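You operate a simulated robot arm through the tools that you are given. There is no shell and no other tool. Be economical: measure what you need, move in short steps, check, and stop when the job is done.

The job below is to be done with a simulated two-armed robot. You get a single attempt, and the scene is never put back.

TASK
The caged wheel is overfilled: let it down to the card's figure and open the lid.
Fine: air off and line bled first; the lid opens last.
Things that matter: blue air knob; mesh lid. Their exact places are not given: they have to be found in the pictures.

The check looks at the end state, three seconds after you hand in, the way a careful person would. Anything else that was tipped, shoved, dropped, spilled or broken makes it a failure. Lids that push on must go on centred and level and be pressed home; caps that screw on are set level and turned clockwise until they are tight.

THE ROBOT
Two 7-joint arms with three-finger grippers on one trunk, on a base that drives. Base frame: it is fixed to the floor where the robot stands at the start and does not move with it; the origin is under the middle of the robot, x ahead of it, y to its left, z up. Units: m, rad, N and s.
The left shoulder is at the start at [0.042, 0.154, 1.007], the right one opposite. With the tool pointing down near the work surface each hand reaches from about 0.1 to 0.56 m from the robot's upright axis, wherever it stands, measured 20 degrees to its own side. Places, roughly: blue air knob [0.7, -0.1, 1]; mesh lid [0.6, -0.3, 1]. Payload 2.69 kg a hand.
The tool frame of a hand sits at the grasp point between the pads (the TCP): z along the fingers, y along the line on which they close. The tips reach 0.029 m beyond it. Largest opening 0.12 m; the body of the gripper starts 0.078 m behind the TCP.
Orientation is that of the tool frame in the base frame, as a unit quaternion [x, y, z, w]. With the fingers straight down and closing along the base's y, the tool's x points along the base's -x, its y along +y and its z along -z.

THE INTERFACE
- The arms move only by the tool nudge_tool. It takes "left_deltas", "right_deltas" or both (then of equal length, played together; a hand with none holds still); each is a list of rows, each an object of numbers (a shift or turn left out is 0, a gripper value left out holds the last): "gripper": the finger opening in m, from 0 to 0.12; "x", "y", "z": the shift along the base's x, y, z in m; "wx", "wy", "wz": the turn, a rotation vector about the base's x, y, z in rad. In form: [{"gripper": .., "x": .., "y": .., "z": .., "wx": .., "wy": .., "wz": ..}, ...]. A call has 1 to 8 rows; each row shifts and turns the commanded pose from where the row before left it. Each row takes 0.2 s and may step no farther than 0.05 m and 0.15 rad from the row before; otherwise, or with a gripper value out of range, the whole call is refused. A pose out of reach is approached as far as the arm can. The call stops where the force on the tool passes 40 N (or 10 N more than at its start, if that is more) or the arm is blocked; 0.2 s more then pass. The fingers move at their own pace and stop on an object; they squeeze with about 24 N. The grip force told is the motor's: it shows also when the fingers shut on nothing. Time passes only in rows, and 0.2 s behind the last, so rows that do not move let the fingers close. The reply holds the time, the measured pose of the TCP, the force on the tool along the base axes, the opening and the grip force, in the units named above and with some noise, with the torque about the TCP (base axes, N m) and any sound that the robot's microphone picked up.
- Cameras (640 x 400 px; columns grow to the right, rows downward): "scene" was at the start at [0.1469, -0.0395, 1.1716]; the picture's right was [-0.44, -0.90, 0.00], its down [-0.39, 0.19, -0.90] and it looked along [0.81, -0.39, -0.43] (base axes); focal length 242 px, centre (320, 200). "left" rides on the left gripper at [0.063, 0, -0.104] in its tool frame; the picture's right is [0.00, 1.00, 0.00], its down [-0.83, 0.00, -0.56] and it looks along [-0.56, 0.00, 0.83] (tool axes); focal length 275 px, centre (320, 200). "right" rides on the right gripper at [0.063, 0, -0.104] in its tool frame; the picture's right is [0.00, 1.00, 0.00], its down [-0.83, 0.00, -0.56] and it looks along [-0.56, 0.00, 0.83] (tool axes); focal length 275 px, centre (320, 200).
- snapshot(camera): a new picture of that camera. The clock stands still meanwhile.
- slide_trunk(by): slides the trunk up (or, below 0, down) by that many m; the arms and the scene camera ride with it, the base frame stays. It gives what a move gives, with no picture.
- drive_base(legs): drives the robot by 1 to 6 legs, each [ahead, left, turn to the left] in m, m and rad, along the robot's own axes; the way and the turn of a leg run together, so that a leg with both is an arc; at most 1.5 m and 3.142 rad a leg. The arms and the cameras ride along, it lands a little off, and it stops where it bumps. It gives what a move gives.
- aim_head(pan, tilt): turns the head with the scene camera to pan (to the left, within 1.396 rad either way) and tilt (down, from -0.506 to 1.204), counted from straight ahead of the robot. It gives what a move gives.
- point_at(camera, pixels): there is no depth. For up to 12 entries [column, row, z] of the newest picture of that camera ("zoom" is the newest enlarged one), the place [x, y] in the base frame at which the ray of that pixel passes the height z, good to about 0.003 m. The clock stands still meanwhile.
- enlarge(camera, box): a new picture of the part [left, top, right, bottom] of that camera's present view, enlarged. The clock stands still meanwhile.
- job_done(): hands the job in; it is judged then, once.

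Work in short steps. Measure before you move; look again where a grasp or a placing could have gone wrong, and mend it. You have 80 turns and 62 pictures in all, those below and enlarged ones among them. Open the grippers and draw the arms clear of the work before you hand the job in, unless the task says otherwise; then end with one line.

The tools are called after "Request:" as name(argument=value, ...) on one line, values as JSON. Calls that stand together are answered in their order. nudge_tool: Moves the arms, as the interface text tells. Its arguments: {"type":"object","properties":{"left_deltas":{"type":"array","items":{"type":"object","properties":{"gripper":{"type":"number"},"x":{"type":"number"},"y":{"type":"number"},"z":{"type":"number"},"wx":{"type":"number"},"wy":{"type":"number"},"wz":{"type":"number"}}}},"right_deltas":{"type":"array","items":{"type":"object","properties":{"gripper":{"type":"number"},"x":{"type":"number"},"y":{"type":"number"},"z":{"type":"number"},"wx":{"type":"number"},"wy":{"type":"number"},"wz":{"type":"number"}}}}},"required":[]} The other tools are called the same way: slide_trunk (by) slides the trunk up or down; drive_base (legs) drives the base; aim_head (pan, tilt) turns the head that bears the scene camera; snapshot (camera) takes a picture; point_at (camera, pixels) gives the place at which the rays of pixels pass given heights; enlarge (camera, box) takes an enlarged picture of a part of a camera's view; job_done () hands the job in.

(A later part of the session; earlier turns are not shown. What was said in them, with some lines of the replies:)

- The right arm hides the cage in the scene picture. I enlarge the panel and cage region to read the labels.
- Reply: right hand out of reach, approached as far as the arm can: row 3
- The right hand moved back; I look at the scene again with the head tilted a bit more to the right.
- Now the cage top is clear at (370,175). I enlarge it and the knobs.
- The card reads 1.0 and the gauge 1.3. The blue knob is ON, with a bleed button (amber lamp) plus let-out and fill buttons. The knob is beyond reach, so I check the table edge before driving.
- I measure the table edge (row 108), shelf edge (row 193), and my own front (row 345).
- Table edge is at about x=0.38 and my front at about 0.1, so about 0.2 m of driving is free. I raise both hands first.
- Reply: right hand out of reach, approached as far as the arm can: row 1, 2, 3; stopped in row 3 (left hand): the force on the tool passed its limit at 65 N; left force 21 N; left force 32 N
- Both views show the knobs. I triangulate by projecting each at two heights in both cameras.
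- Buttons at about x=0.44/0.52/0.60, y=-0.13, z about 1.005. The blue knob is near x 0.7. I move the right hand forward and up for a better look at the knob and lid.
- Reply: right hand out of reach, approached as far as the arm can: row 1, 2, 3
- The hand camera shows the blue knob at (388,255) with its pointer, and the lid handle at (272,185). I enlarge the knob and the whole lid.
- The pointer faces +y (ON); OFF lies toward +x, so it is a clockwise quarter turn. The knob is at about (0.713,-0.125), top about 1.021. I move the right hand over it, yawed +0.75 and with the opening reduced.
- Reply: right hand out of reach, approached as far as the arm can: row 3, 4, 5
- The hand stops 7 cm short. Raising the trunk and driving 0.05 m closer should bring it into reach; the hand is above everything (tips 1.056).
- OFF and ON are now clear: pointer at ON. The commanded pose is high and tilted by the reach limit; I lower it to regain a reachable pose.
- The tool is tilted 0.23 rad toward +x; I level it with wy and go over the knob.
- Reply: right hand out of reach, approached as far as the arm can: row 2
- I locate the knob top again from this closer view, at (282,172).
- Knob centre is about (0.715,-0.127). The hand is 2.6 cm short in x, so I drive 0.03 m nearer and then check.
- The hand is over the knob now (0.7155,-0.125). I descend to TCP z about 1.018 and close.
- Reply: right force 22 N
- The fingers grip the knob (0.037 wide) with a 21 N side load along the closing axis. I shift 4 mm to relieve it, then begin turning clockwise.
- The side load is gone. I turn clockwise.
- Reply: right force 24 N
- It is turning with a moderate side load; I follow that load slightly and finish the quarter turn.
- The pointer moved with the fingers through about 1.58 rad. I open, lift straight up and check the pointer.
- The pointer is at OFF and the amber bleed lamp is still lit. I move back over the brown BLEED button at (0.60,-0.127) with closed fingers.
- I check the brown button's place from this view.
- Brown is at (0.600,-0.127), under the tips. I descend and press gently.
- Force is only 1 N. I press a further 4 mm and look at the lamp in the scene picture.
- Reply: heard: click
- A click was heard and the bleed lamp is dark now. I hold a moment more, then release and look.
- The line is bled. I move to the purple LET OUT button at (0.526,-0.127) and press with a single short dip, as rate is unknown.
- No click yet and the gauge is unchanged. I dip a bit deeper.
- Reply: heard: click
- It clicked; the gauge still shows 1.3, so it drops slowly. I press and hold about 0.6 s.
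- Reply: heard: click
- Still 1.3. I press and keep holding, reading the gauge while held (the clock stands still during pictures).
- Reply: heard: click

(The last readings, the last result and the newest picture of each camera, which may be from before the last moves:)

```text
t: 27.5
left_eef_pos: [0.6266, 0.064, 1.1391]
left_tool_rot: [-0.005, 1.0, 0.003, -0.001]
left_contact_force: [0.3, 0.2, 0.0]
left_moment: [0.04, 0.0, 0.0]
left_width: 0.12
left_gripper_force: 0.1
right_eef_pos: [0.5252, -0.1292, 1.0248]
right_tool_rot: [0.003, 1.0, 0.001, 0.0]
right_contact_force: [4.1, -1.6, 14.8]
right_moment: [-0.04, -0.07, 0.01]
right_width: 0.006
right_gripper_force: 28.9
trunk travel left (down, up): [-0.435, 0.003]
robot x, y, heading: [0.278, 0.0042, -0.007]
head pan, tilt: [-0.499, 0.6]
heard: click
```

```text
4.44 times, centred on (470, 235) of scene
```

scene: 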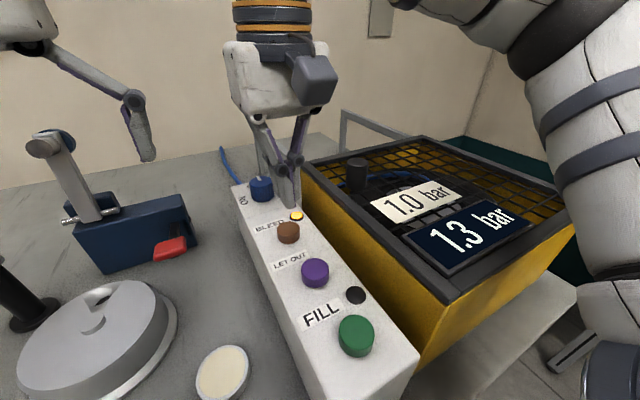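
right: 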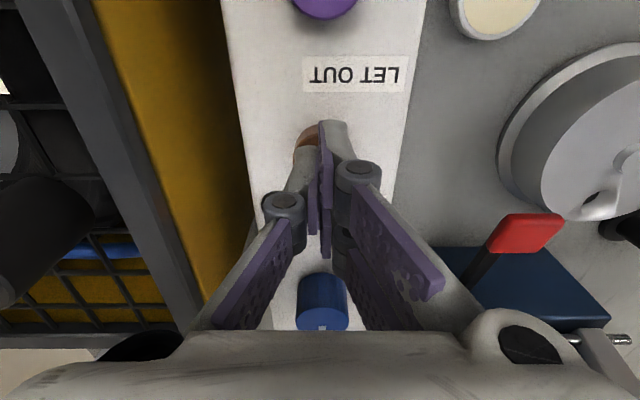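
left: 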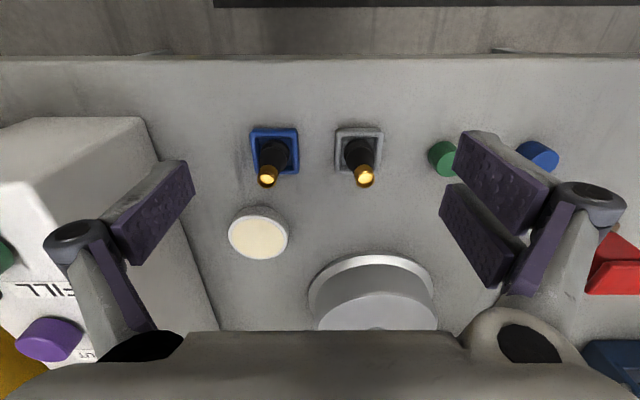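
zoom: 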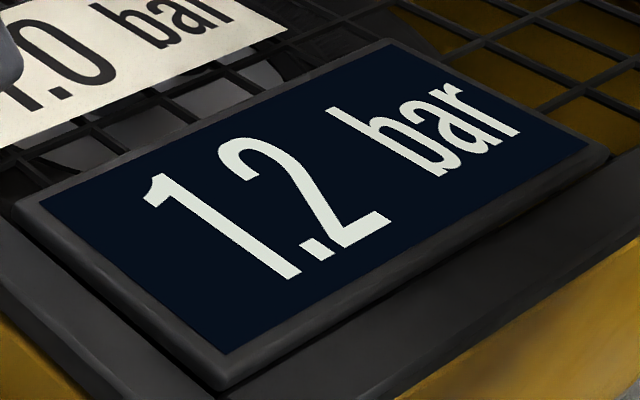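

The gauge reads 1.2. I hold 1 s more and read again.

Request:
nudge_tool(right_deltas=[{}, {}, {}, {}])

Request:
enlarge(camera="scene", box=[400, 190, 540, 280])

```text
t: 28.5
left_eef_pos: [0.6258, 0.0636, 1.1379]
left_tool_rot: [-0.004, 1.0, 0.002, -0.001]
left_contact_force: [0.5, -0.4, -0.3]
left_moment: [0.03, -0.01, 0.0]
left_width: 0.1201
left_gripper_force: 0.2
right_eef_pos: [0.5253, -0.1287, 1.025]
right_tool_rot: [0.003, 1.0, 0.001, 0.001]
right_contact_force: [4.2, -0.5, 17.2]
right_moment: [0.0, -0.11, 0.0]
right_width: 0.0059
right_gripper_force: 28.5
trunk travel left (down, up): [-0.435, 0.003]
robot x, y, heading: [0.278, -0.001, -0.004]
head pan, tilt: [-0.499, 0.6]
```

```text
4.44 times, centred on (470, 235) of scene
```

zoom: 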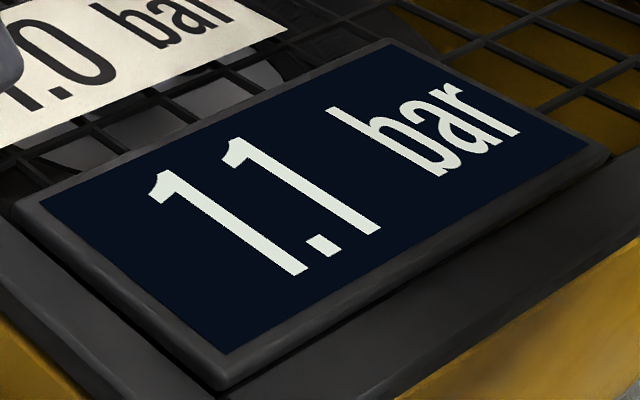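

1.1 now. I hold 0.4 s more and read again.

Request:
nudge_tool(right_deltas=[{}])

Request:
enlarge(camera="scene", box=[400, 190, 540, 280])

```text
t: 28.9
left_eef_pos: [0.6271, 0.0637, 1.1378]
left_tool_rot: [-0.004, 1.0, 0.002, -0.001]
left_contact_force: [-0.6, 0.0, -0.1]
left_moment: [0.01, 0.02, 0.02]
left_width: 0.1201
left_gripper_force: 0.1
right_eef_pos: [0.5247, -0.13, 1.0245]
right_tool_rot: [0.002, 1.0, 0.001, 0.001]
right_contact_force: [4.6, -1.5, 17.0]
right_moment: [0.02, -0.11, -0.03]
right_width: 0.0061
right_gripper_force: 28.4
trunk travel left (down, up): [-0.435, 0.003]
robot x, y, heading: [0.2796, 0.0037, -0.003]
head pan, tilt: [-0.499, 0.6]
```

```text
4.44 times, centred on (470, 235) of scene
```

zoom: 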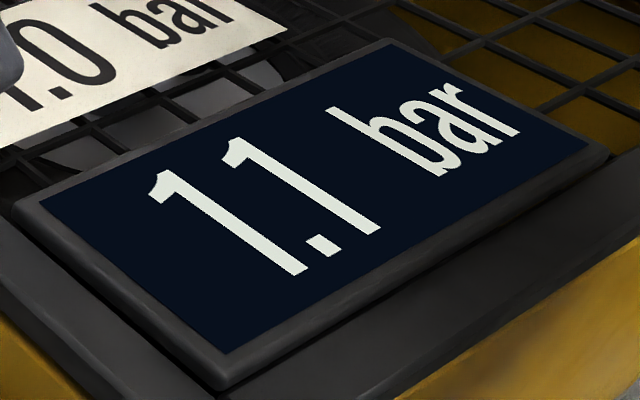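

Still 1.1; another 0.4 s.

Request:
nudge_tool(right_deltas=[{}])

Request:
enlarge(camera="scene", box=[400, 190, 540, 280])

```text
t: 29.3
left_eef_pos: [0.6275, 0.0629, 1.1392]
left_tool_rot: [-0.004, 1.0, 0.002, -0.002]
left_contact_force: [-0.6, 0.4, 0.1]
left_moment: [0.01, -0.01, 0.0]
left_width: 0.12
left_gripper_force: 0.0
right_eef_pos: [0.5245, -0.1303, 1.0245]
right_tool_rot: [0.002, 1.0, 0.0, 0.001]
right_contact_force: [4.9, 0.0, 16.6]
right_moment: [-0.02, -0.07, -0.02]
right_width: 0.0059
right_gripper_force: 28.8
trunk travel left (down, up): [-0.435, 0.003]
robot x, y, heading: [0.2806, 0.0011, -0.003]
head pan, tilt: [-0.499, 0.6]
```

```text
4.44 times, centred on (470, 235) of scene
```

zoom: 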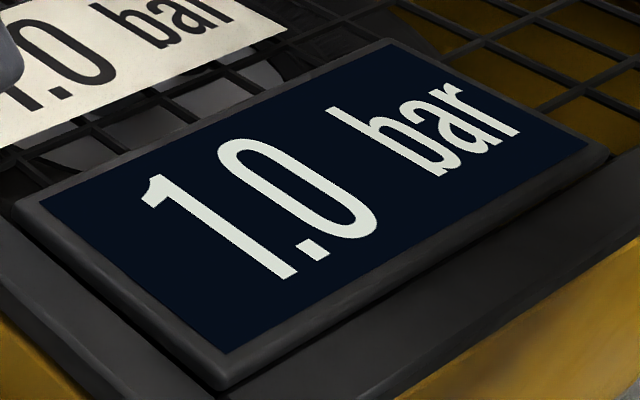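

1.0 is just reached; I hold 0.2 s more to sit inside the band, then release and lift clear.

Request:
nudge_tool(right_deltas=[{}, {"z": 0.03}, {"z": 0.03}])

Request:
snapshot(camera="scene")

Request:
snapshot(camera="right")

```text
t: 30.1
left_eef_pos: [0.6247, 0.0635, 1.1386]
left_tool_rot: [-0.004, 1.0, 0.002, 0.0]
left_contact_force: [-0.2, 0.4, -0.1]
left_moment: [0.01, -0.01, 0.0]
left_width: 0.12
left_gripper_force: 0.1
right_eef_pos: [0.5257, -0.1287, 1.084]
right_tool_rot: [0.003, 1.0, 0.001, -0.001]
right_contact_force: [0.0, -0.6, 0.6]
right_moment: [-0.03, 0.01, -0.02]
right_width: 0.0
right_gripper_force: 28.0
trunk travel left (down, up): [-0.435, 0.003]
robot x, y, heading: [0.2769, 0.0031, 0.003]
head pan, tilt: [-0.499, 0.6]
```

```text
27 pictures are left
```

scene: 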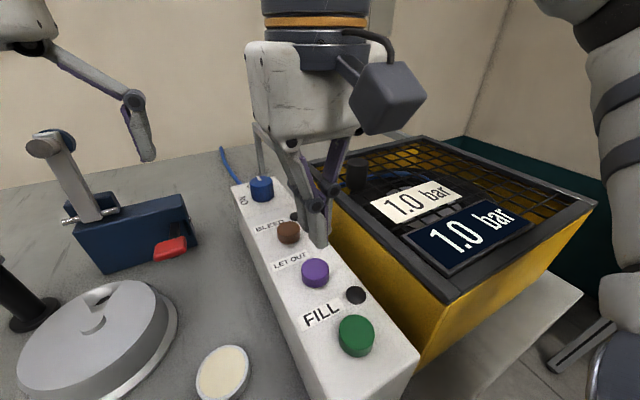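

```text
26 pictures are left
```

right: 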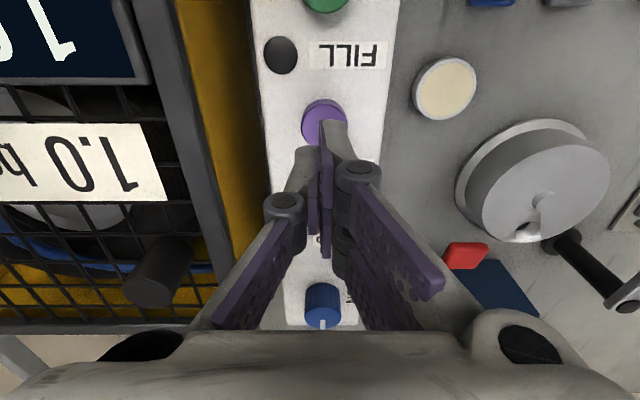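

Gauge holds 1.0. Now the lid handle: I triangulate it (scene top (356,160); hand view top (150,292)) and the lid's corners.

Request:
point_at(camera="scene", pixels=[[356, 159, 1.06], [356, 159, 1.07], [356, 159, 1.08], [357, 184, 1.02], [357, 184, 1.03], [448, 302, 1.025], [598, 203, 1.025], [430, 138, 1.025], [470, 143, 1.025]])

Request:
point_at(camera="right", pixels=[[150, 292, 1.06], [150, 292, 1.07], [150, 292, 1.08], [176, 252, 1.02], [176, 252, 1.03], [225, 310, 1.025], [205, 330, 1.025]])

Request:
enlarge(camera="scene", box=[310, 125, 610, 300])

```text
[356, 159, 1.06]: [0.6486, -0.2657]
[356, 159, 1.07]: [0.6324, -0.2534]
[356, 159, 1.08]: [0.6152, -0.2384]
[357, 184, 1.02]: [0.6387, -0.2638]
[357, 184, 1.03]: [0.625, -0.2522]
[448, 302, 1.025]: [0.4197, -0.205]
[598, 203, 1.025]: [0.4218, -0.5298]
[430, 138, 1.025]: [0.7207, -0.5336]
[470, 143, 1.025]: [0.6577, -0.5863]
```

```text
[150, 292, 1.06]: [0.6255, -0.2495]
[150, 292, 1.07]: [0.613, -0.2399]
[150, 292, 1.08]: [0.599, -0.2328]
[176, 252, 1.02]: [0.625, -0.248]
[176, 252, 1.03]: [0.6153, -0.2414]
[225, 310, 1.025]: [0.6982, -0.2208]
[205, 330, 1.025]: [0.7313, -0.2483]
```

```text
2.13 times, centred on (460, 212) of scene
```

zoom: 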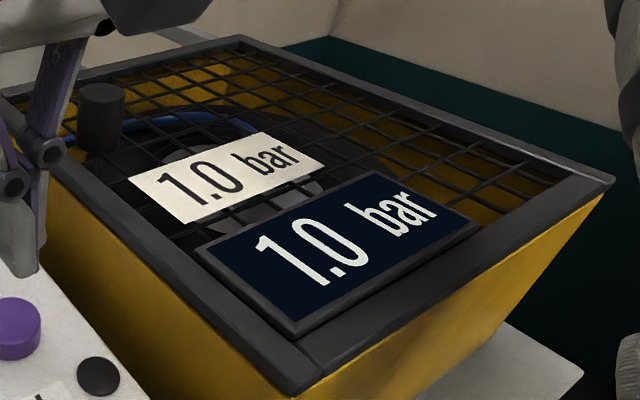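

Gauge confirmed 1.0. The handle is at (0.61,-0.242), z 1.03–1.08; lid spans y -0.21 to -0.53, so the hinge is on the right. The left arm can swing it best if I stand further right; I stow the right hand back, then drive back 0.08 and right 0.22.

Request:
nudge_tool(right_deltas=[{"z": 0.03}, {"x": -0.03, "y": -0.03}, {"x": -0.03, "y": -0.03}, {"x": -0.03, "y": -0.03}])

Request:
drive_base(legs=[[-0.08, 0.0, 0.0], [0.0, -0.22, 0.0]])

Request:
aim_head(pan=-0.15, tilt=0.5)

Request:
snapshot(camera="scene")

Request:
snapshot(camera="left")

```text
t: 31.1
left_eef_pos: [0.6251, 0.0628, 1.1388]
left_tool_rot: [-0.005, 1.0, 0.002, 0.0]
left_contact_force: [-0.3, 0.3, 0.2]
left_moment: [0.03, -0.05, 0.01]
left_width: 0.1198
left_gripper_force: 0.2
right_eef_pos: [0.4358, -0.2191, 1.1156]
right_tool_rot: [0.004, 1.0, 0.001, 0.0]
right_contact_force: [-1.0, -0.7, -0.4]
right_moment: [0.03, -0.01, 0.03]
right_width: 0.0001
right_gripper_force: 28.6
trunk travel left (down, up): [-0.435, 0.003]
robot x, y, heading: [0.2788, -0.0007, 0.004]
head pan, tilt: [-0.499, 0.6]
```

```text
t: 34.1
left_eef_pos: [0.5456, -0.1513, 1.1392]
left_tool_rot: [-0.007, 1.0, 0.003, -0.001]
left_contact_force: [-0.4, 0.4, -0.2]
left_moment: [-0.01, -0.01, -0.03]
left_width: 0.12
left_gripper_force: 0.1
right_eef_pos: [0.3566, -0.4338, 1.1144]
right_tool_rot: [-0.001, 1.0, 0.001, 0.0]
right_contact_force: [0.5, 0.6, 0.6]
right_moment: [0.0, -0.02, -0.01]
right_width: 0.0001
right_gripper_force: 28.7
trunk travel left (down, up): [-0.435, 0.003]
robot x, y, heading: [0.1974, -0.2159, 0.002]
head pan, tilt: [-0.499, 0.6]
```

```text
t: 34.9
left_eef_pos: [0.5449, -0.1511, 1.1373]
left_tool_rot: [-0.008, 1.0, 0.003, -0.001]
left_contact_force: [0.7, -0.2, 0.6]
left_moment: [0.0, 0.03, -0.02]
left_width: 0.1203
left_gripper_force: 0.0
right_eef_pos: [0.3571, -0.4335, 1.1156]
right_tool_rot: [-0.001, 1.0, 0.0, 0.0]
right_contact_force: [0.1, -0.1, -0.7]
right_moment: [0.0, 0.02, 0.05]
right_width: 0.0
right_gripper_force: 29.0
trunk travel left (down, up): [-0.435, 0.003]
robot x, y, heading: [0.1949, -0.2154, -0.002]
head pan, tilt: [-0.15, 0.499]
```

```text
24 pictures are left
```

scene: 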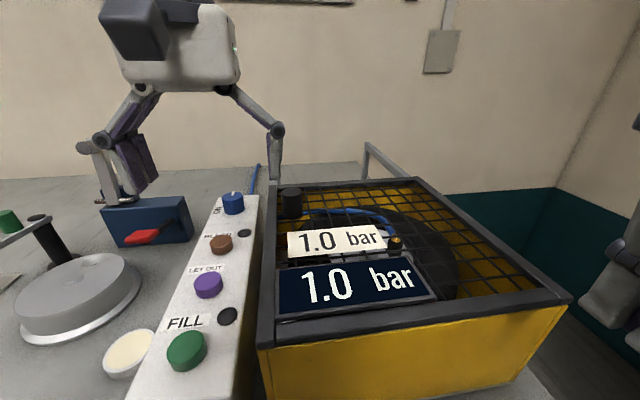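

```text
23 pictures are left
```

left: 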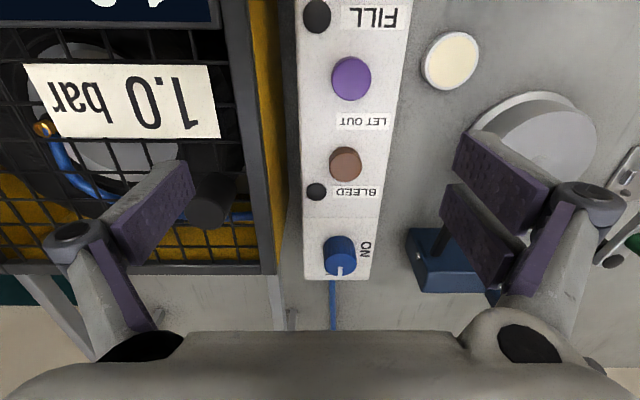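

The handle shows at (291,191) top in the scene and about (207,212) in the left view; I verify its place before moving.

Request:
point_at(camera="scene", pixels=[[291, 191, 1.08], [291, 191, 1.07], [291, 214, 1.03], [262, 340, 1.025], [570, 298, 1.025], [415, 180, 1.025], [277, 186, 1.025]])

Request:
point_at(camera="left", pixels=[[208, 213, 1.08], [208, 213, 1.07], [217, 180, 1.03], [260, 270, 1.025]])

Request:
enlarge(camera="left", box=[150, 140, 290, 230])

```text
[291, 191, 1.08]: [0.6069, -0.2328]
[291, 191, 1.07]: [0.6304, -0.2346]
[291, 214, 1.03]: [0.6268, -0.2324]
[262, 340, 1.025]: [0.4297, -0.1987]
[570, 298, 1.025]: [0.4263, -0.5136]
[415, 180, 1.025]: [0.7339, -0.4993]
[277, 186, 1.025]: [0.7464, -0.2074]
```

```text
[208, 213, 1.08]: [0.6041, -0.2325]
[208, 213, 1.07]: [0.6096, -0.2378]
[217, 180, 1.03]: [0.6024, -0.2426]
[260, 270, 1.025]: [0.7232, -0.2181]
```

```text
4.44 times, centred on (220, 185) of left
```

zoom: 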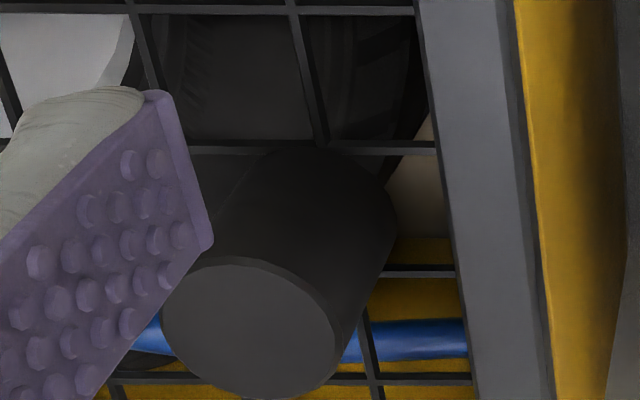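

Handle centre about (0.607,-0.236), width about 0.036. I yaw the left hand -1.57 (fingers closing along x) over its present spot, then move over the handle.

Request:
nudge_tool(left_deltas=[{"wz": -0.143, "gripper": 0.075}, {"wz": -0.143}, {"wz": -0.143}, {"wz": -0.143}, {"wz": -0.143}, {"wz": -0.143}, {"wz": -0.143}, {"wz": -0.143}])

Request:
nudge_tool(left_deltas=[{"wz": -0.143}, {"wz": -0.143}, {"wz": -0.14}, {"x": 0.03, "y": -0.04}, {"x": 0.03, "y": -0.044}])

Request:
snapshot(camera="left")

```text
t: 36.7
left_eef_pos: [0.5446, -0.1517, 1.1371]
left_tool_rot: [0.536, 0.844, 0.003, 0.001]
left_contact_force: [0.0, -0.4, -0.1]
left_moment: [-0.04, 0.0, 0.01]
left_width: 0.0751
left_gripper_force: 0.0
right_eef_pos: [0.3568, -0.4333, 1.1144]
right_tool_rot: [-0.001, 1.0, 0.001, 0.0]
right_contact_force: [-0.2, 0.1, -0.9]
right_moment: [-0.02, -0.01, -0.01]
right_width: 0.0001
right_gripper_force: 29.0
trunk travel left (down, up): [-0.435, 0.003]
robot x, y, heading: [0.2003, -0.2162, 0.005]
head pan, tilt: [-0.15, 0.499]
```

```text
refused: row 5 steps farther than a row can; nothing moved
```

```text
21 pictures are left
```

left: 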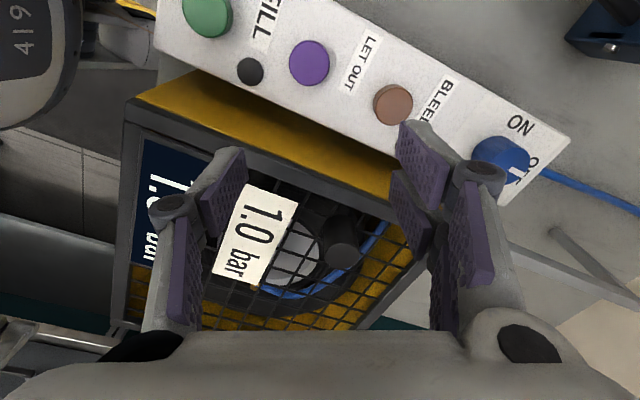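

The yaw works. I finish it with smaller translation steps.

Request:
nudge_tool(left_deltas=[{"wz": -0.143}, {"wz": -0.143}, {"wz": -0.14}, {"x": 0.02, "y": -0.03}, {"x": 0.02, "y": -0.03}, {"x": 0.022, "y": -0.024}])

Request:
snapshot(camera="left")

```text
t: 38.1
left_eef_pos: [0.6055, -0.2349, 1.1384]
left_tool_rot: [0.702, 0.712, 0.002, -0.001]
left_contact_force: [0.4, -1.1, -0.1]
left_moment: [0.0, 0.03, -0.01]
left_width: 0.075
left_gripper_force: 0.1
right_eef_pos: [0.3575, -0.4356, 1.114]
right_tool_rot: [0.0, 1.0, 0.001, -0.001]
right_contact_force: [-0.6, -0.3, -0.2]
right_moment: [0.0, 0.03, -0.02]
right_width: 0.0
right_gripper_force: 28.3
trunk travel left (down, up): [-0.435, 0.003]
robot x, y, heading: [0.1991, -0.2174, 0.002]
head pan, tilt: [-0.15, 0.499]
```

```text
20 pictures are left
```

left: 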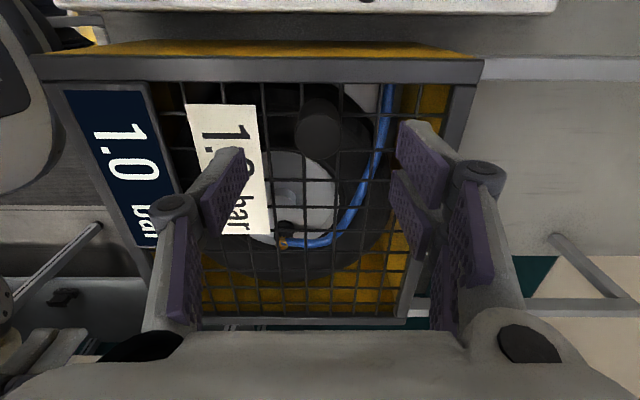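

I check the handle top (319,137) here against the TCP.

Request:
point_at(camera="left", pixels=[[319, 138, 1.08], [319, 138, 1.07], [316, 108, 1.03], [482, 70, 1.025], [48, 65, 1.025], [405, 322, 1.025], [150, 283, 1.025]])

```text
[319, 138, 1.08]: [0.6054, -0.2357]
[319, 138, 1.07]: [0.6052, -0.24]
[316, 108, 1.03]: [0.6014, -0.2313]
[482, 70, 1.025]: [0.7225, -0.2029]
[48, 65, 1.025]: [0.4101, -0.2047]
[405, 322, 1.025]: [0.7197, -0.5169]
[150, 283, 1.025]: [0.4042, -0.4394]
```

The handle is centred at (0.605,-0.236), right under the TCP. I descend to z about 1.066 and close.

Request:
nudge_tool(left_deltas=[{"z": -0.03}, {"z": -0.025}, {"z": -0.017}, {"gripper": 0.02}, {}, {}])

Request:
snapshot(camera="scene")

```text
t: 39.6
left_eef_pos: [0.6077, -0.2359, 1.0706]
left_tool_rot: [0.701, 0.713, 0.005, 0.005]
left_contact_force: [0.5, 1.7, 26.9]
left_moment: [1.03, 0.43, -0.13]
left_width: 0.0285
left_gripper_force: 45.1
right_eef_pos: [0.3574, -0.4336, 1.1138]
right_tool_rot: [0.0, 1.0, 0.001, 0.0]
right_contact_force: [0.5, 0.2, 0.9]
right_moment: [-0.01, 0.01, -0.04]
right_width: 0.0001
right_gripper_force: 28.7
trunk travel left (down, up): [-0.435, 0.003]
robot x, y, heading: [0.1985, -0.2187, 0.004]
head pan, tilt: [-0.15, 0.499]
stopped in row 6 (left hand): the force on the tool passed its limit at 41 N (the readings are from after the stop); the commanded pose is now the measured one
```

```text
19 pictures are left
```

scene: 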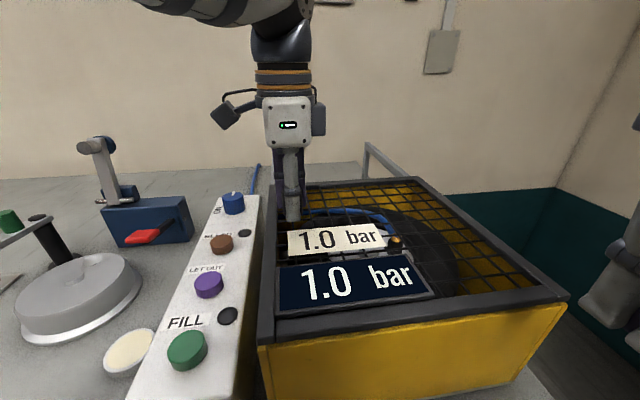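

The handle is gripped (0.0285 wide). I start lifting along the hinge arc (hinge about y=-0.515, z=1.02), letting the handle pivot in the pads.

Request:
nudge_tool(left_deltas=[{"z": 0.012, "y": -0.002}, {"z": 0.014, "y": -0.003}, {"z": 0.014, "y": -0.004}])

Request:
snapshot(camera="scene")

```text
t: 40.4
left_eef_pos: [0.6066, -0.2445, 1.1126]
left_tool_rot: [0.702, 0.712, 0.003, 0.006]
left_contact_force: [0.3, -0.3, 0.1]
left_moment: [0.0, 0.02, -0.04]
left_width: 0.02
left_gripper_force: 0.0
right_eef_pos: [0.3565, -0.4338, 1.1162]
right_tool_rot: [0.001, 1.0, 0.001, 0.002]
right_contact_force: [-0.1, 0.0, -0.2]
right_moment: [0.02, 0.02, -0.01]
right_width: 0.0
right_gripper_force: 28.5
trunk travel left (down, up): [-0.435, 0.003]
robot x, y, heading: [0.201, -0.2098, 0.001]
head pan, tilt: [-0.15, 0.499]
```

```text
18 pictures are left
```

scene: 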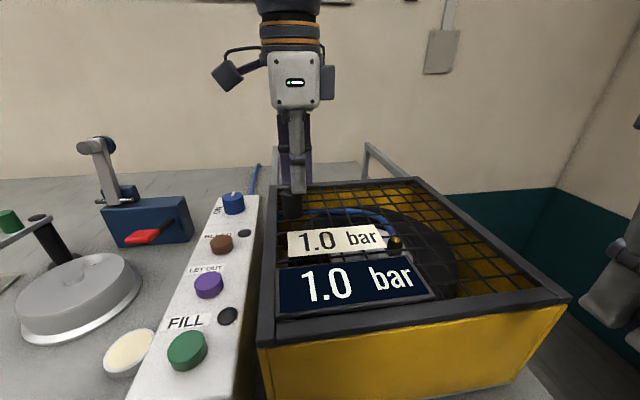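

The fingers slipped off (width now 0.02) and the lid stayed shut. I regrip with full closing command and lift in small steps, watching the force.

Request:
nudge_tool(left_deltas=[{"gripper": 0.075}, {"y": 0.009, "x": -0.001}, {"z": -0.025}, {"z": -0.0155}, {"gripper": 0.0}, {}])

Request:
nudge_tool(left_deltas=[{}, {"z": 0.004}])

Request:
snapshot(camera="left")

```text
t: 41.8
left_eef_pos: [0.6041, -0.2344, 1.071]
left_tool_rot: [0.701, 0.713, 0.005, 0.006]
left_contact_force: [-1.2, 2.0, 20.0]
left_moment: [0.38, 0.13, -0.02]
left_width: 0.0284
left_gripper_force: 45.3
right_eef_pos: [0.3573, -0.4325, 1.116]
right_tool_rot: [0.0, 1.0, 0.001, 0.002]
right_contact_force: [0.9, 0.7, 0.7]
right_moment: [0.03, -0.02, -0.01]
right_width: 0.0002
right_gripper_force: 28.7
trunk travel left (down, up): [-0.435, 0.003]
robot x, y, heading: [0.1965, -0.2108, 0.004]
head pan, tilt: [-0.15, 0.499]
```

```text
t: 42.4
left_eef_pos: [0.6072, -0.2342, 1.0699]
left_tool_rot: [0.701, 0.713, 0.003, 0.002]
left_contact_force: [-0.3, 4.4, 10.3]
left_moment: [-0.81, -0.1, 0.07]
left_width: 0.0282
left_gripper_force: 45.3
right_eef_pos: [0.3569, -0.4326, 1.1139]
right_tool_rot: [-0.001, 1.0, 0.001, 0.0]
right_contact_force: [0.6, 0.2, 0.3]
right_moment: [0.0, -0.01, 0.04]
right_width: 0.0001
right_gripper_force: 28.6
trunk travel left (down, up): [-0.435, 0.003]
robot x, y, heading: [0.1957, -0.2163, 0.004]
head pan, tilt: [-0.15, 0.499]
```

```text
17 pictures are left
```

left: 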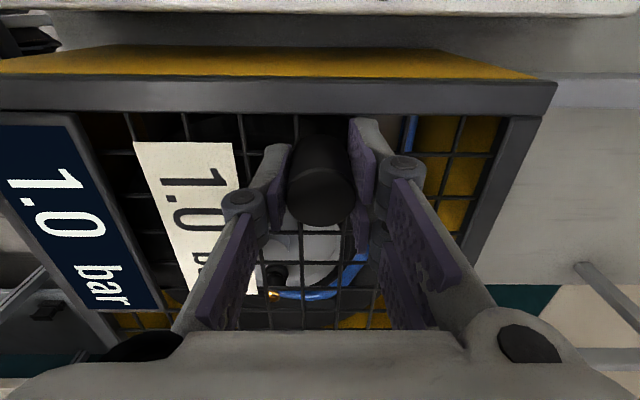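

Good grip on the cylinder. I lift 8 mm more and read the force.

Request:
nudge_tool(left_deltas=[{"z": 0.006}, {"z": 0.005, "y": -0.001}])

```text
t: 43.0
left_eef_pos: [0.6058, -0.2337, 1.0714]
left_tool_rot: [0.703, 0.711, 0.001, -0.009]
left_contact_force: [-0.7, 1.1, -30.5]
left_moment: [-0.42, -0.19, 0.17]
left_width: 0.0285
left_gripper_force: 45.4
right_eef_pos: [0.3612, -0.433, 1.1127]
right_tool_rot: [-0.001, 1.0, 0.001, -0.002]
right_contact_force: [0.1, -0.5, 0.4]
right_moment: [0.06, -0.03, -0.04]
right_width: 0.0
right_gripper_force: 28.8
trunk travel left (down, up): [-0.435, 0.003]
robot x, y, heading: [0.2008, -0.2171, 0.007]
head pan, tilt: [-0.15, 0.499]
stopped in row 2 (left hand): the force on the tool passed its limit at 63 N (the readings are from after the stop); the commanded pose is now the measured one
```

A 60 N pull did not lift the lid at all. Two grey rails run back from the box rim, seen at (370,150) in the scene and (600,300) in the hand view, so the lid may slide away instead. I look closer before doing more.

Request:
nudge_tool(left_deltas=[{"z": -0.002}])

Request:
enlarge(camera="left", box=[440, 40, 640, 360])

Request:
enlarge(camera="scene", box=[240, 130, 580, 350])

```text
t: 43.4
left_eef_pos: [0.6057, -0.2356, 1.0708]
left_tool_rot: [0.702, 0.712, 0.001, -0.007]
left_contact_force: [-2.2, 1.5, -37.9]
left_moment: [0.7, 0.01, 0.09]
left_width: 0.0284
left_gripper_force: 45.1
right_eef_pos: [0.3585, -0.4336, 1.1136]
right_tool_rot: [0.0, 1.0, 0.002, -0.002]
right_contact_force: [-0.7, -0.5, -0.5]
right_moment: [-0.02, 0.0, 0.0]
right_width: 0.0001
right_gripper_force: 28.5
trunk travel left (down, up): [-0.435, 0.003]
robot x, y, heading: [0.1987, -0.2156, 0.001]
head pan, tilt: [-0.15, 0.499]
```

```text
1.25 times, centred on (540, 200) of left
```

zoom: 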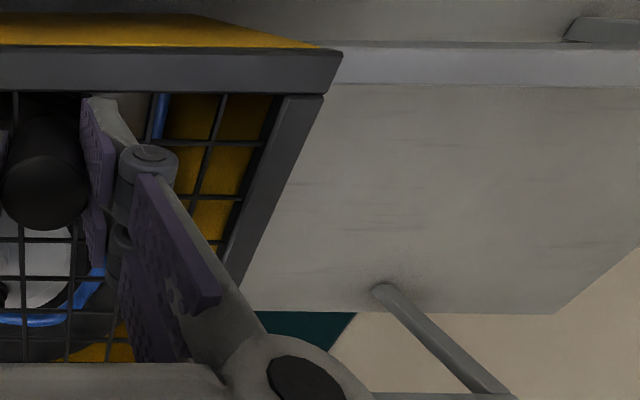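

```text
1.82 times, centred on (410, 240) of scene
```

zoom: 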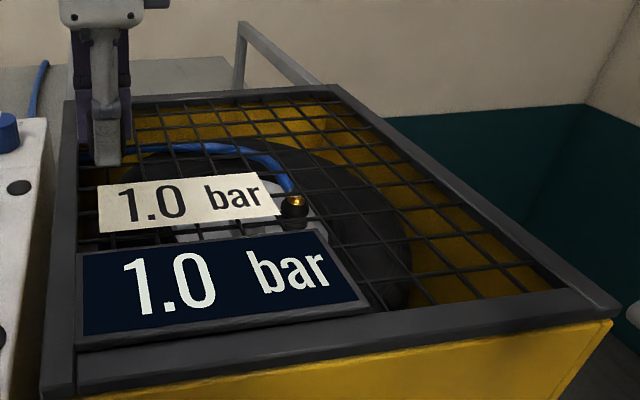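

The rails on legs behind the box confirm a lid that slides back along +x on them. I unload the vertical pull, then try sliding the handle gently toward +x.

Request:
nudge_tool(left_deltas=[{"z": -0.005}, {"x": 0.01}, {"x": 0.015}])

Request:
snapshot(camera="scene")

```text
t: 44.2
left_eef_pos: [0.6301, -0.2345, 1.073]
left_tool_rot: [0.701, 0.713, 0.004, -0.001]
left_contact_force: [1.4, 5.6, -0.5]
left_moment: [0.93, 0.29, 0.19]
left_width: 0.0284
left_gripper_force: 44.8
right_eef_pos: [0.3579, -0.4328, 1.1159]
right_tool_rot: [0.0, 1.0, 0.002, 0.001]
right_contact_force: [0.4, -0.5, -0.2]
right_moment: [0.04, -0.01, 0.0]
right_width: 0.0001
right_gripper_force: 28.5
trunk travel left (down, up): [-0.435, 0.003]
robot x, y, heading: [0.2014, -0.2175, -0.0]
head pan, tilt: [-0.15, 0.499]
```

```text
14 pictures are left
```

scene: 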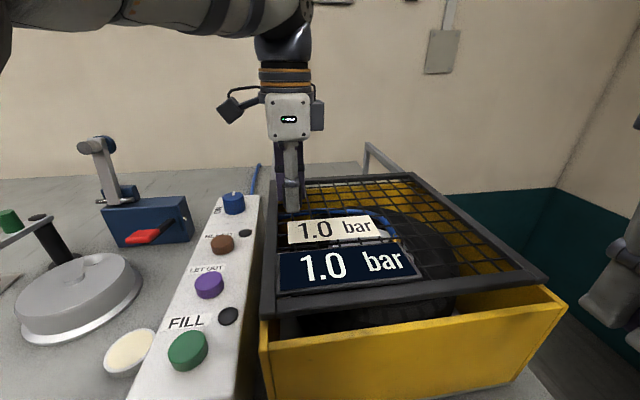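

The lid slides easily with the whole frame. I continue along +x.

Request:
nudge_tool(left_deltas=[{"x": 0.02}, {"x": 0.02}, {"x": 0.02}, {"x": 0.02}])

```text
t: 45.3
left_eef_pos: [0.6658, -0.2348, 1.0711]
left_tool_rot: [0.705, 0.709, 0.0, 0.007]
left_contact_force: [-0.4, -10.4, 19.7]
left_moment: [-0.74, -0.01, 0.1]
left_width: 0.0283
left_gripper_force: 45.2
left hand out of reach, approached as far as the arm can: row 2, 3, 4
right_eef_pos: [0.3567, -0.4343, 1.1136]
right_tool_rot: [0.001, 1.0, 0.001, 0.001]
right_contact_force: [-1.1, -0.4, -0.6]
right_moment: [-0.01, -0.02, 0.02]
right_width: 0.0
right_gripper_force: 27.8
trunk travel left (down, up): [-0.435, 0.003]
robot x, y, heading: [0.1971, -0.2125, -0.002]
head pan, tilt: [-0.15, 0.499]
stopped in row 4 (left hand): the force on the tool passed its limit at 42 N (the readings are from after the stop); the commanded pose is now the measured one
```

Reach limit at x=0.666. I drive forward 0.08 m with the handle held, which carries the lid along its slide.

Request:
drive_base(legs=[[0.08, 0.0, 0.0]])

Request:
snapshot(camera="scene")

```text
t: 46.3
left_eef_pos: [0.742, -0.2338, 1.0715]
left_tool_rot: [0.705, 0.709, 0.002, 0.004]
left_contact_force: [-0.6, -14.4, 35.6]
left_moment: [-0.85, 0.08, 0.16]
left_width: 0.0282
left_gripper_force: 45.3
right_eef_pos: [0.4311, -0.436, 1.1157]
right_tool_rot: [0.002, 1.0, 0.002, 0.002]
right_contact_force: [0.0, -0.3, -0.1]
right_moment: [0.01, 0.0, 0.0]
right_width: 0.0
right_gripper_force: 28.1
trunk travel left (down, up): [-0.435, 0.003]
robot x, y, heading: [0.2749, -0.2171, 0.004]
head pan, tilt: [-0.15, 0.499]
```

```text
13 pictures are left
```

scene: 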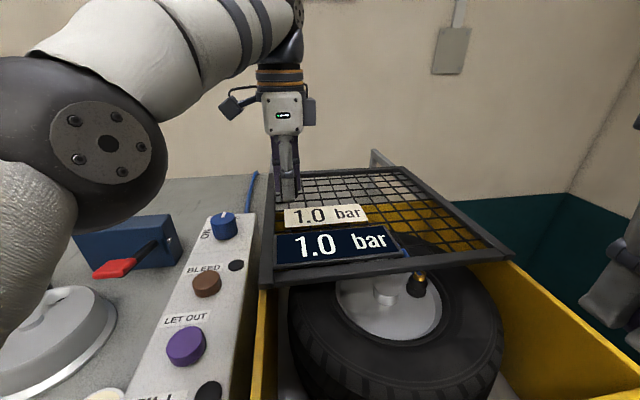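

The lid is about 14 cm open. I release the handle and raise the left hand; then the right hand can push the lid's front frame from inside reach.

Request:
nudge_tool(left_deltas=[{"gripper": 0.08}, {}, {"z": 0.03}, {"z": 0.03}, {"x": -0.03, "y": 0.02}, {"x": -0.03, "y": 0.03}, {"y": 0.03}])

Request:
snapshot(camera="right")

Request:
snapshot(camera="scene")

```text
t: 47.9
left_eef_pos: [0.7161, -0.1917, 1.1245]
left_tool_rot: [0.705, 0.71, 0.0, 0.005]
left_contact_force: [1.3, -0.5, -0.1]
left_moment: [-0.07, -0.03, -0.02]
left_width: 0.0798
left_gripper_force: 0.0
left hand out of reach, approached as far as the arm can: row 3, 4, 5, 6
right_eef_pos: [0.433, -0.4319, 1.1152]
right_tool_rot: [0.001, 1.0, 0.0, 0.0]
right_contact_force: [0.3, 0.4, 0.1]
right_moment: [-0.03, 0.01, 0.04]
right_width: 0.0
right_gripper_force: 28.4
trunk travel left (down, up): [-0.435, 0.003]
robot x, y, heading: [0.2783, -0.216, 0.006]
head pan, tilt: [-0.15, 0.499]
```

```text
12 pictures are left
```

right: 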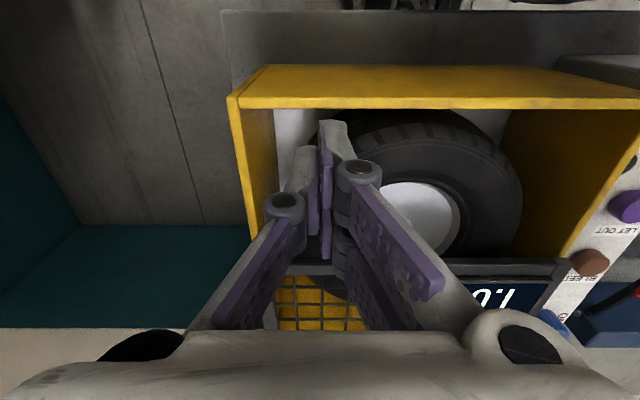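

```text
11 pictures are left
```

scene: 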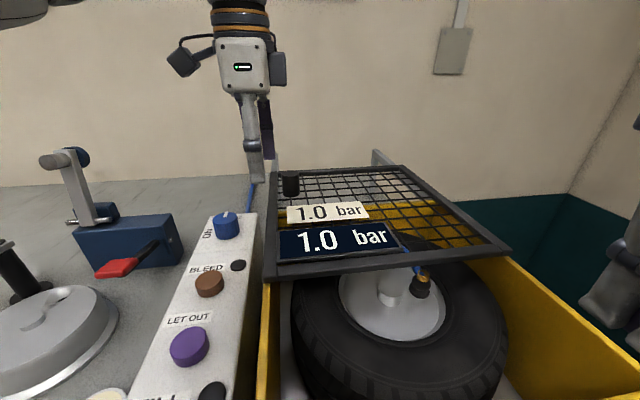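

The lid's front frame runs from (265,278) to (512,248) in the scene; the valve is at (420,280). I measure both, and the right finger tip.

Request:
point_at(camera="scene", pixels=[[265, 278, 1.02], [512, 248, 1.02], [400, 262, 1.02], [420, 274, 1.0], [421, 295, 0.97], [345, 278, 0.98], [280, 262, 1.03], [398, 250, 1.03]])

Request:
point_at(camera="right", pixels=[[450, 268, 1.03], [310, 268, 1.03], [566, 265, 1.03], [410, 130, 1.0]])

```text
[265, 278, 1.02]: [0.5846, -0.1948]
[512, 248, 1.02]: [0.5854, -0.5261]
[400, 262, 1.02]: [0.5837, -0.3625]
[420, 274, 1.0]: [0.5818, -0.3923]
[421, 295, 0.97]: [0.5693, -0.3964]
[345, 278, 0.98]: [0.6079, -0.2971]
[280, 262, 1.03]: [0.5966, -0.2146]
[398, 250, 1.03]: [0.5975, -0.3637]
```

```text
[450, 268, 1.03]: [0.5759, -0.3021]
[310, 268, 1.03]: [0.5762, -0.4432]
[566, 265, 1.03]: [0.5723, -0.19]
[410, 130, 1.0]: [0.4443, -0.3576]
```

Front frame edge at x≈0.575, centre y≈-0.36, valve at y≈-0.39 below it. I bring the right closed fingers to (0.525,-0.345) and lower tips to about z 1.02.

Request:
nudge_tool(right_deltas=[{"x": 0.03, "y": 0.03}, {"x": 0.03, "y": 0.03}, {"x": 0.03, "y": 0.027}, {"z": -0.03}, {"z": -0.02}, {"z": -0.015}], left_deltas=[{"x": -0.02, "y": 0.03}, {"x": -0.02, "y": 0.03}, {"x": -0.02, "y": 0.03}, {}, {}, {}])

Request:
snapshot(camera="right")

Request:
snapshot(camera="scene")

```text
t: 49.3
left_eef_pos: [0.6574, -0.105, 1.1223]
left_tool_rot: [0.704, 0.71, 0.0, 0.004]
left_contact_force: [0.0, 0.6, -0.3]
left_moment: [0.02, -0.02, -0.01]
left_width: 0.0802
left_gripper_force: 0.0
right_eef_pos: [0.5224, -0.3462, 1.0463]
right_tool_rot: [0.003, 1.0, 0.002, -0.001]
right_contact_force: [-0.1, 0.4, 0.2]
right_moment: [0.05, 0.0, -0.01]
right_width: 0.0002
right_gripper_force: 28.4
trunk travel left (down, up): [-0.435, 0.003]
robot x, y, heading: [0.2704, -0.2147, -0.001]
head pan, tilt: [-0.15, 0.499]
```

```text
10 pictures are left
```

right: 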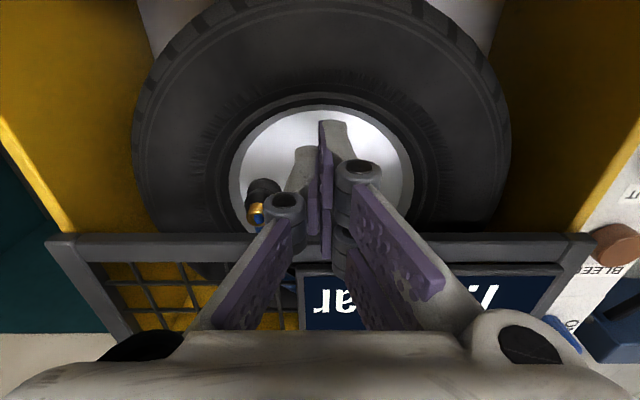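

```text
9 pictures are left
```

scene: 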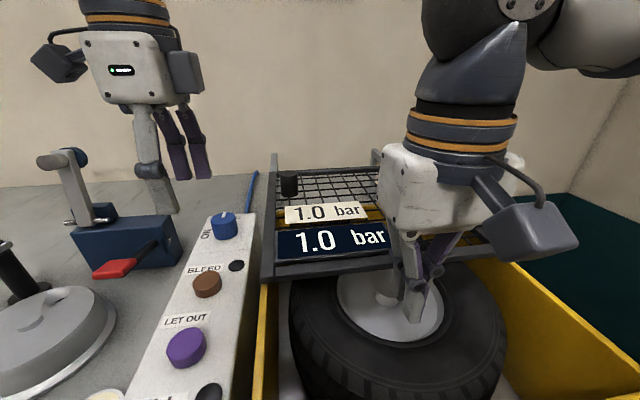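

The fingers stand in front of the frame, clear of the valve at (258,212). I push toward +x.

Request:
nudge_tool(right_deltas=[{"x": 0.02}, {"x": 0.02}, {"x": 0.02}, {"x": 0.02}, {"x": 0.02}])

Request:
snapshot(camera="right")

```text
t: 50.5
left_eef_pos: [0.6596, -0.1047, 1.1223]
left_tool_rot: [0.705, 0.71, 0.0, 0.003]
left_contact_force: [1.0, 1.3, 0.1]
left_moment: [-0.01, -0.03, 0.02]
left_width: 0.0797
left_gripper_force: 0.1
right_eef_pos: [0.6219, -0.3459, 1.0517]
right_tool_rot: [0.002, 1.0, 0.0, -0.001]
right_contact_force: [0.1, -0.5, 0.0]
right_moment: [0.01, 0.03, -0.03]
right_width: 0.0005
right_gripper_force: 28.0
trunk travel left (down, up): [-0.435, 0.003]
robot x, y, heading: [0.2749, -0.2181, -0.001]
head pan, tilt: [-0.15, 0.499]
```

```text
8 pictures are left
```

right: 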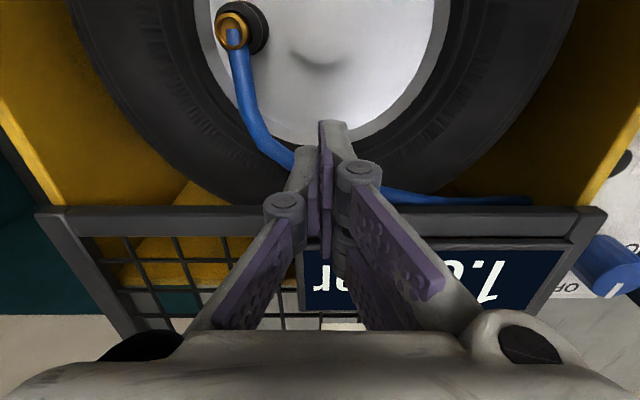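

The lid moves; force is nil. I continue to x≈0.71.

Request:
nudge_tool(right_deltas=[{"x": 0.02, "z": -0.003}, {"x": 0.02}, {"x": 0.02}, {"x": 0.02}, {"x": 0.015}])

Request:
snapshot(camera="scene")

```text
t: 51.5
left_eef_pos: [0.6573, -0.1056, 1.1228]
left_tool_rot: [0.705, 0.71, 0.001, 0.003]
left_contact_force: [0.5, 0.3, -0.1]
left_moment: [-0.02, 0.1, 0.03]
left_width: 0.08
left_gripper_force: 0.0
right_eef_pos: [0.686, -0.3476, 1.0464]
right_tool_rot: [-0.003, 1.0, -0.001, -0.012]
right_contact_force: [-17.8, -2.7, 7.1]
right_moment: [0.06, 0.22, -0.02]
right_width: 0.0002
right_gripper_force: 27.8
trunk travel left (down, up): [-0.435, 0.003]
robot x, y, heading: [0.2723, -0.2175, 0.004]
head pan, tilt: [-0.15, 0.499]
stopped in row 4 (right hand): the force on the tool passed its limit at 54 N (the readings are from after the stop); the commanded pose is now the measured one
```

```text
7 pictures are left
```

scene: 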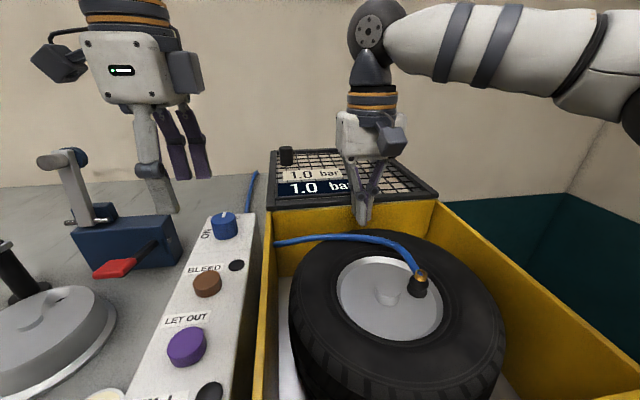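

The lid hit its end stop and the box is open. I back the right hand off, raise it and retract both arms.

Request:
nudge_tool(right_deltas=[{"x": -0.03}, {"x": -0.03, "z": 0.005}, {"z": 0.03}, {"z": 0.03}, {"x": -0.04, "y": -0.01}, {"x": -0.04, "y": -0.01}, {"x": -0.04, "y": -0.01, "gripper": 0.1}, {}])

Request:
drive_base(legs=[[-0.2, 0.0, 0.0]])

Request:
snapshot(camera="scene")

Request:
enlarge(camera="scene", box=[190, 130, 470, 310])

```text
t: 53.3
left_eef_pos: [0.6587, -0.1055, 1.1219]
left_tool_rot: [0.705, 0.709, 0.0, 0.002]
left_contact_force: [0.6, 0.9, -0.3]
left_moment: [0.0, 0.05, 0.0]
left_width: 0.08
left_gripper_force: 0.1
right_eef_pos: [0.512, -0.3805, 1.1104]
right_tool_rot: [-0.001, 1.0, -0.002, -0.011]
right_contact_force: [-0.4, -0.2, 0.0]
right_moment: [0.01, 0.0, 0.01]
right_width: 0.0999
right_gripper_force: 0.0
trunk travel left (down, up): [-0.435, 0.003]
robot x, y, heading: [0.2769, -0.2145, -0.002]
head pan, tilt: [-0.15, 0.499]
```

```text
t: 54.9
left_eef_pos: [0.4599, -0.1069, 1.1224]
left_tool_rot: [0.706, 0.709, 0.0, 0.003]
left_contact_force: [-0.6, 1.6, -0.2]
left_moment: [0.0, -0.06, -0.02]
left_width: 0.0801
left_gripper_force: 0.1
right_eef_pos: [0.3136, -0.3802, 1.1108]
right_tool_rot: [-0.001, 1.0, -0.002, -0.009]
right_contact_force: [-0.4, -0.1, 0.0]
right_moment: [-0.01, 0.0, -0.01]
right_width: 0.1
right_gripper_force: 0.0
trunk travel left (down, up): [-0.435, 0.003]
robot x, y, heading: [0.0773, -0.2158, -0.002]
head pan, tilt: [-0.15, 0.499]
```

```text
6 pictures are left
```

scene: 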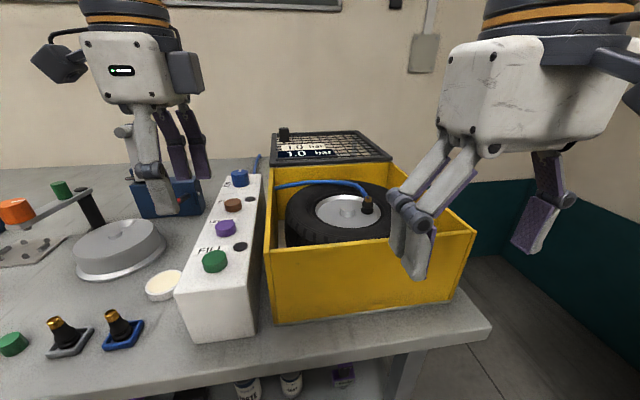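

```text
2.22 times, centred on (330, 220) of scene
```

zoom: 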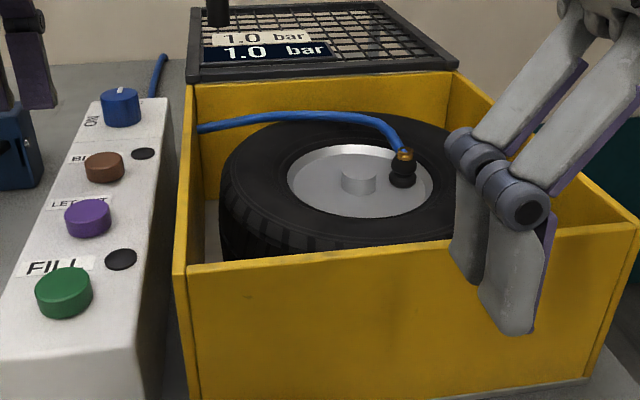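

The knob is at OFF, the bleed lamp is out, the gauge reads 1.0, the lid is fully slid open and both arms are clear. I hand in.

Request:
job_done()

```text
The job is handed in.
```

I turned the air off and bled the line, let the wheel down from 1.3 to 1.0 bar to match the card, then slid the lid back to its stop; both arms are clear and the job is handed in.
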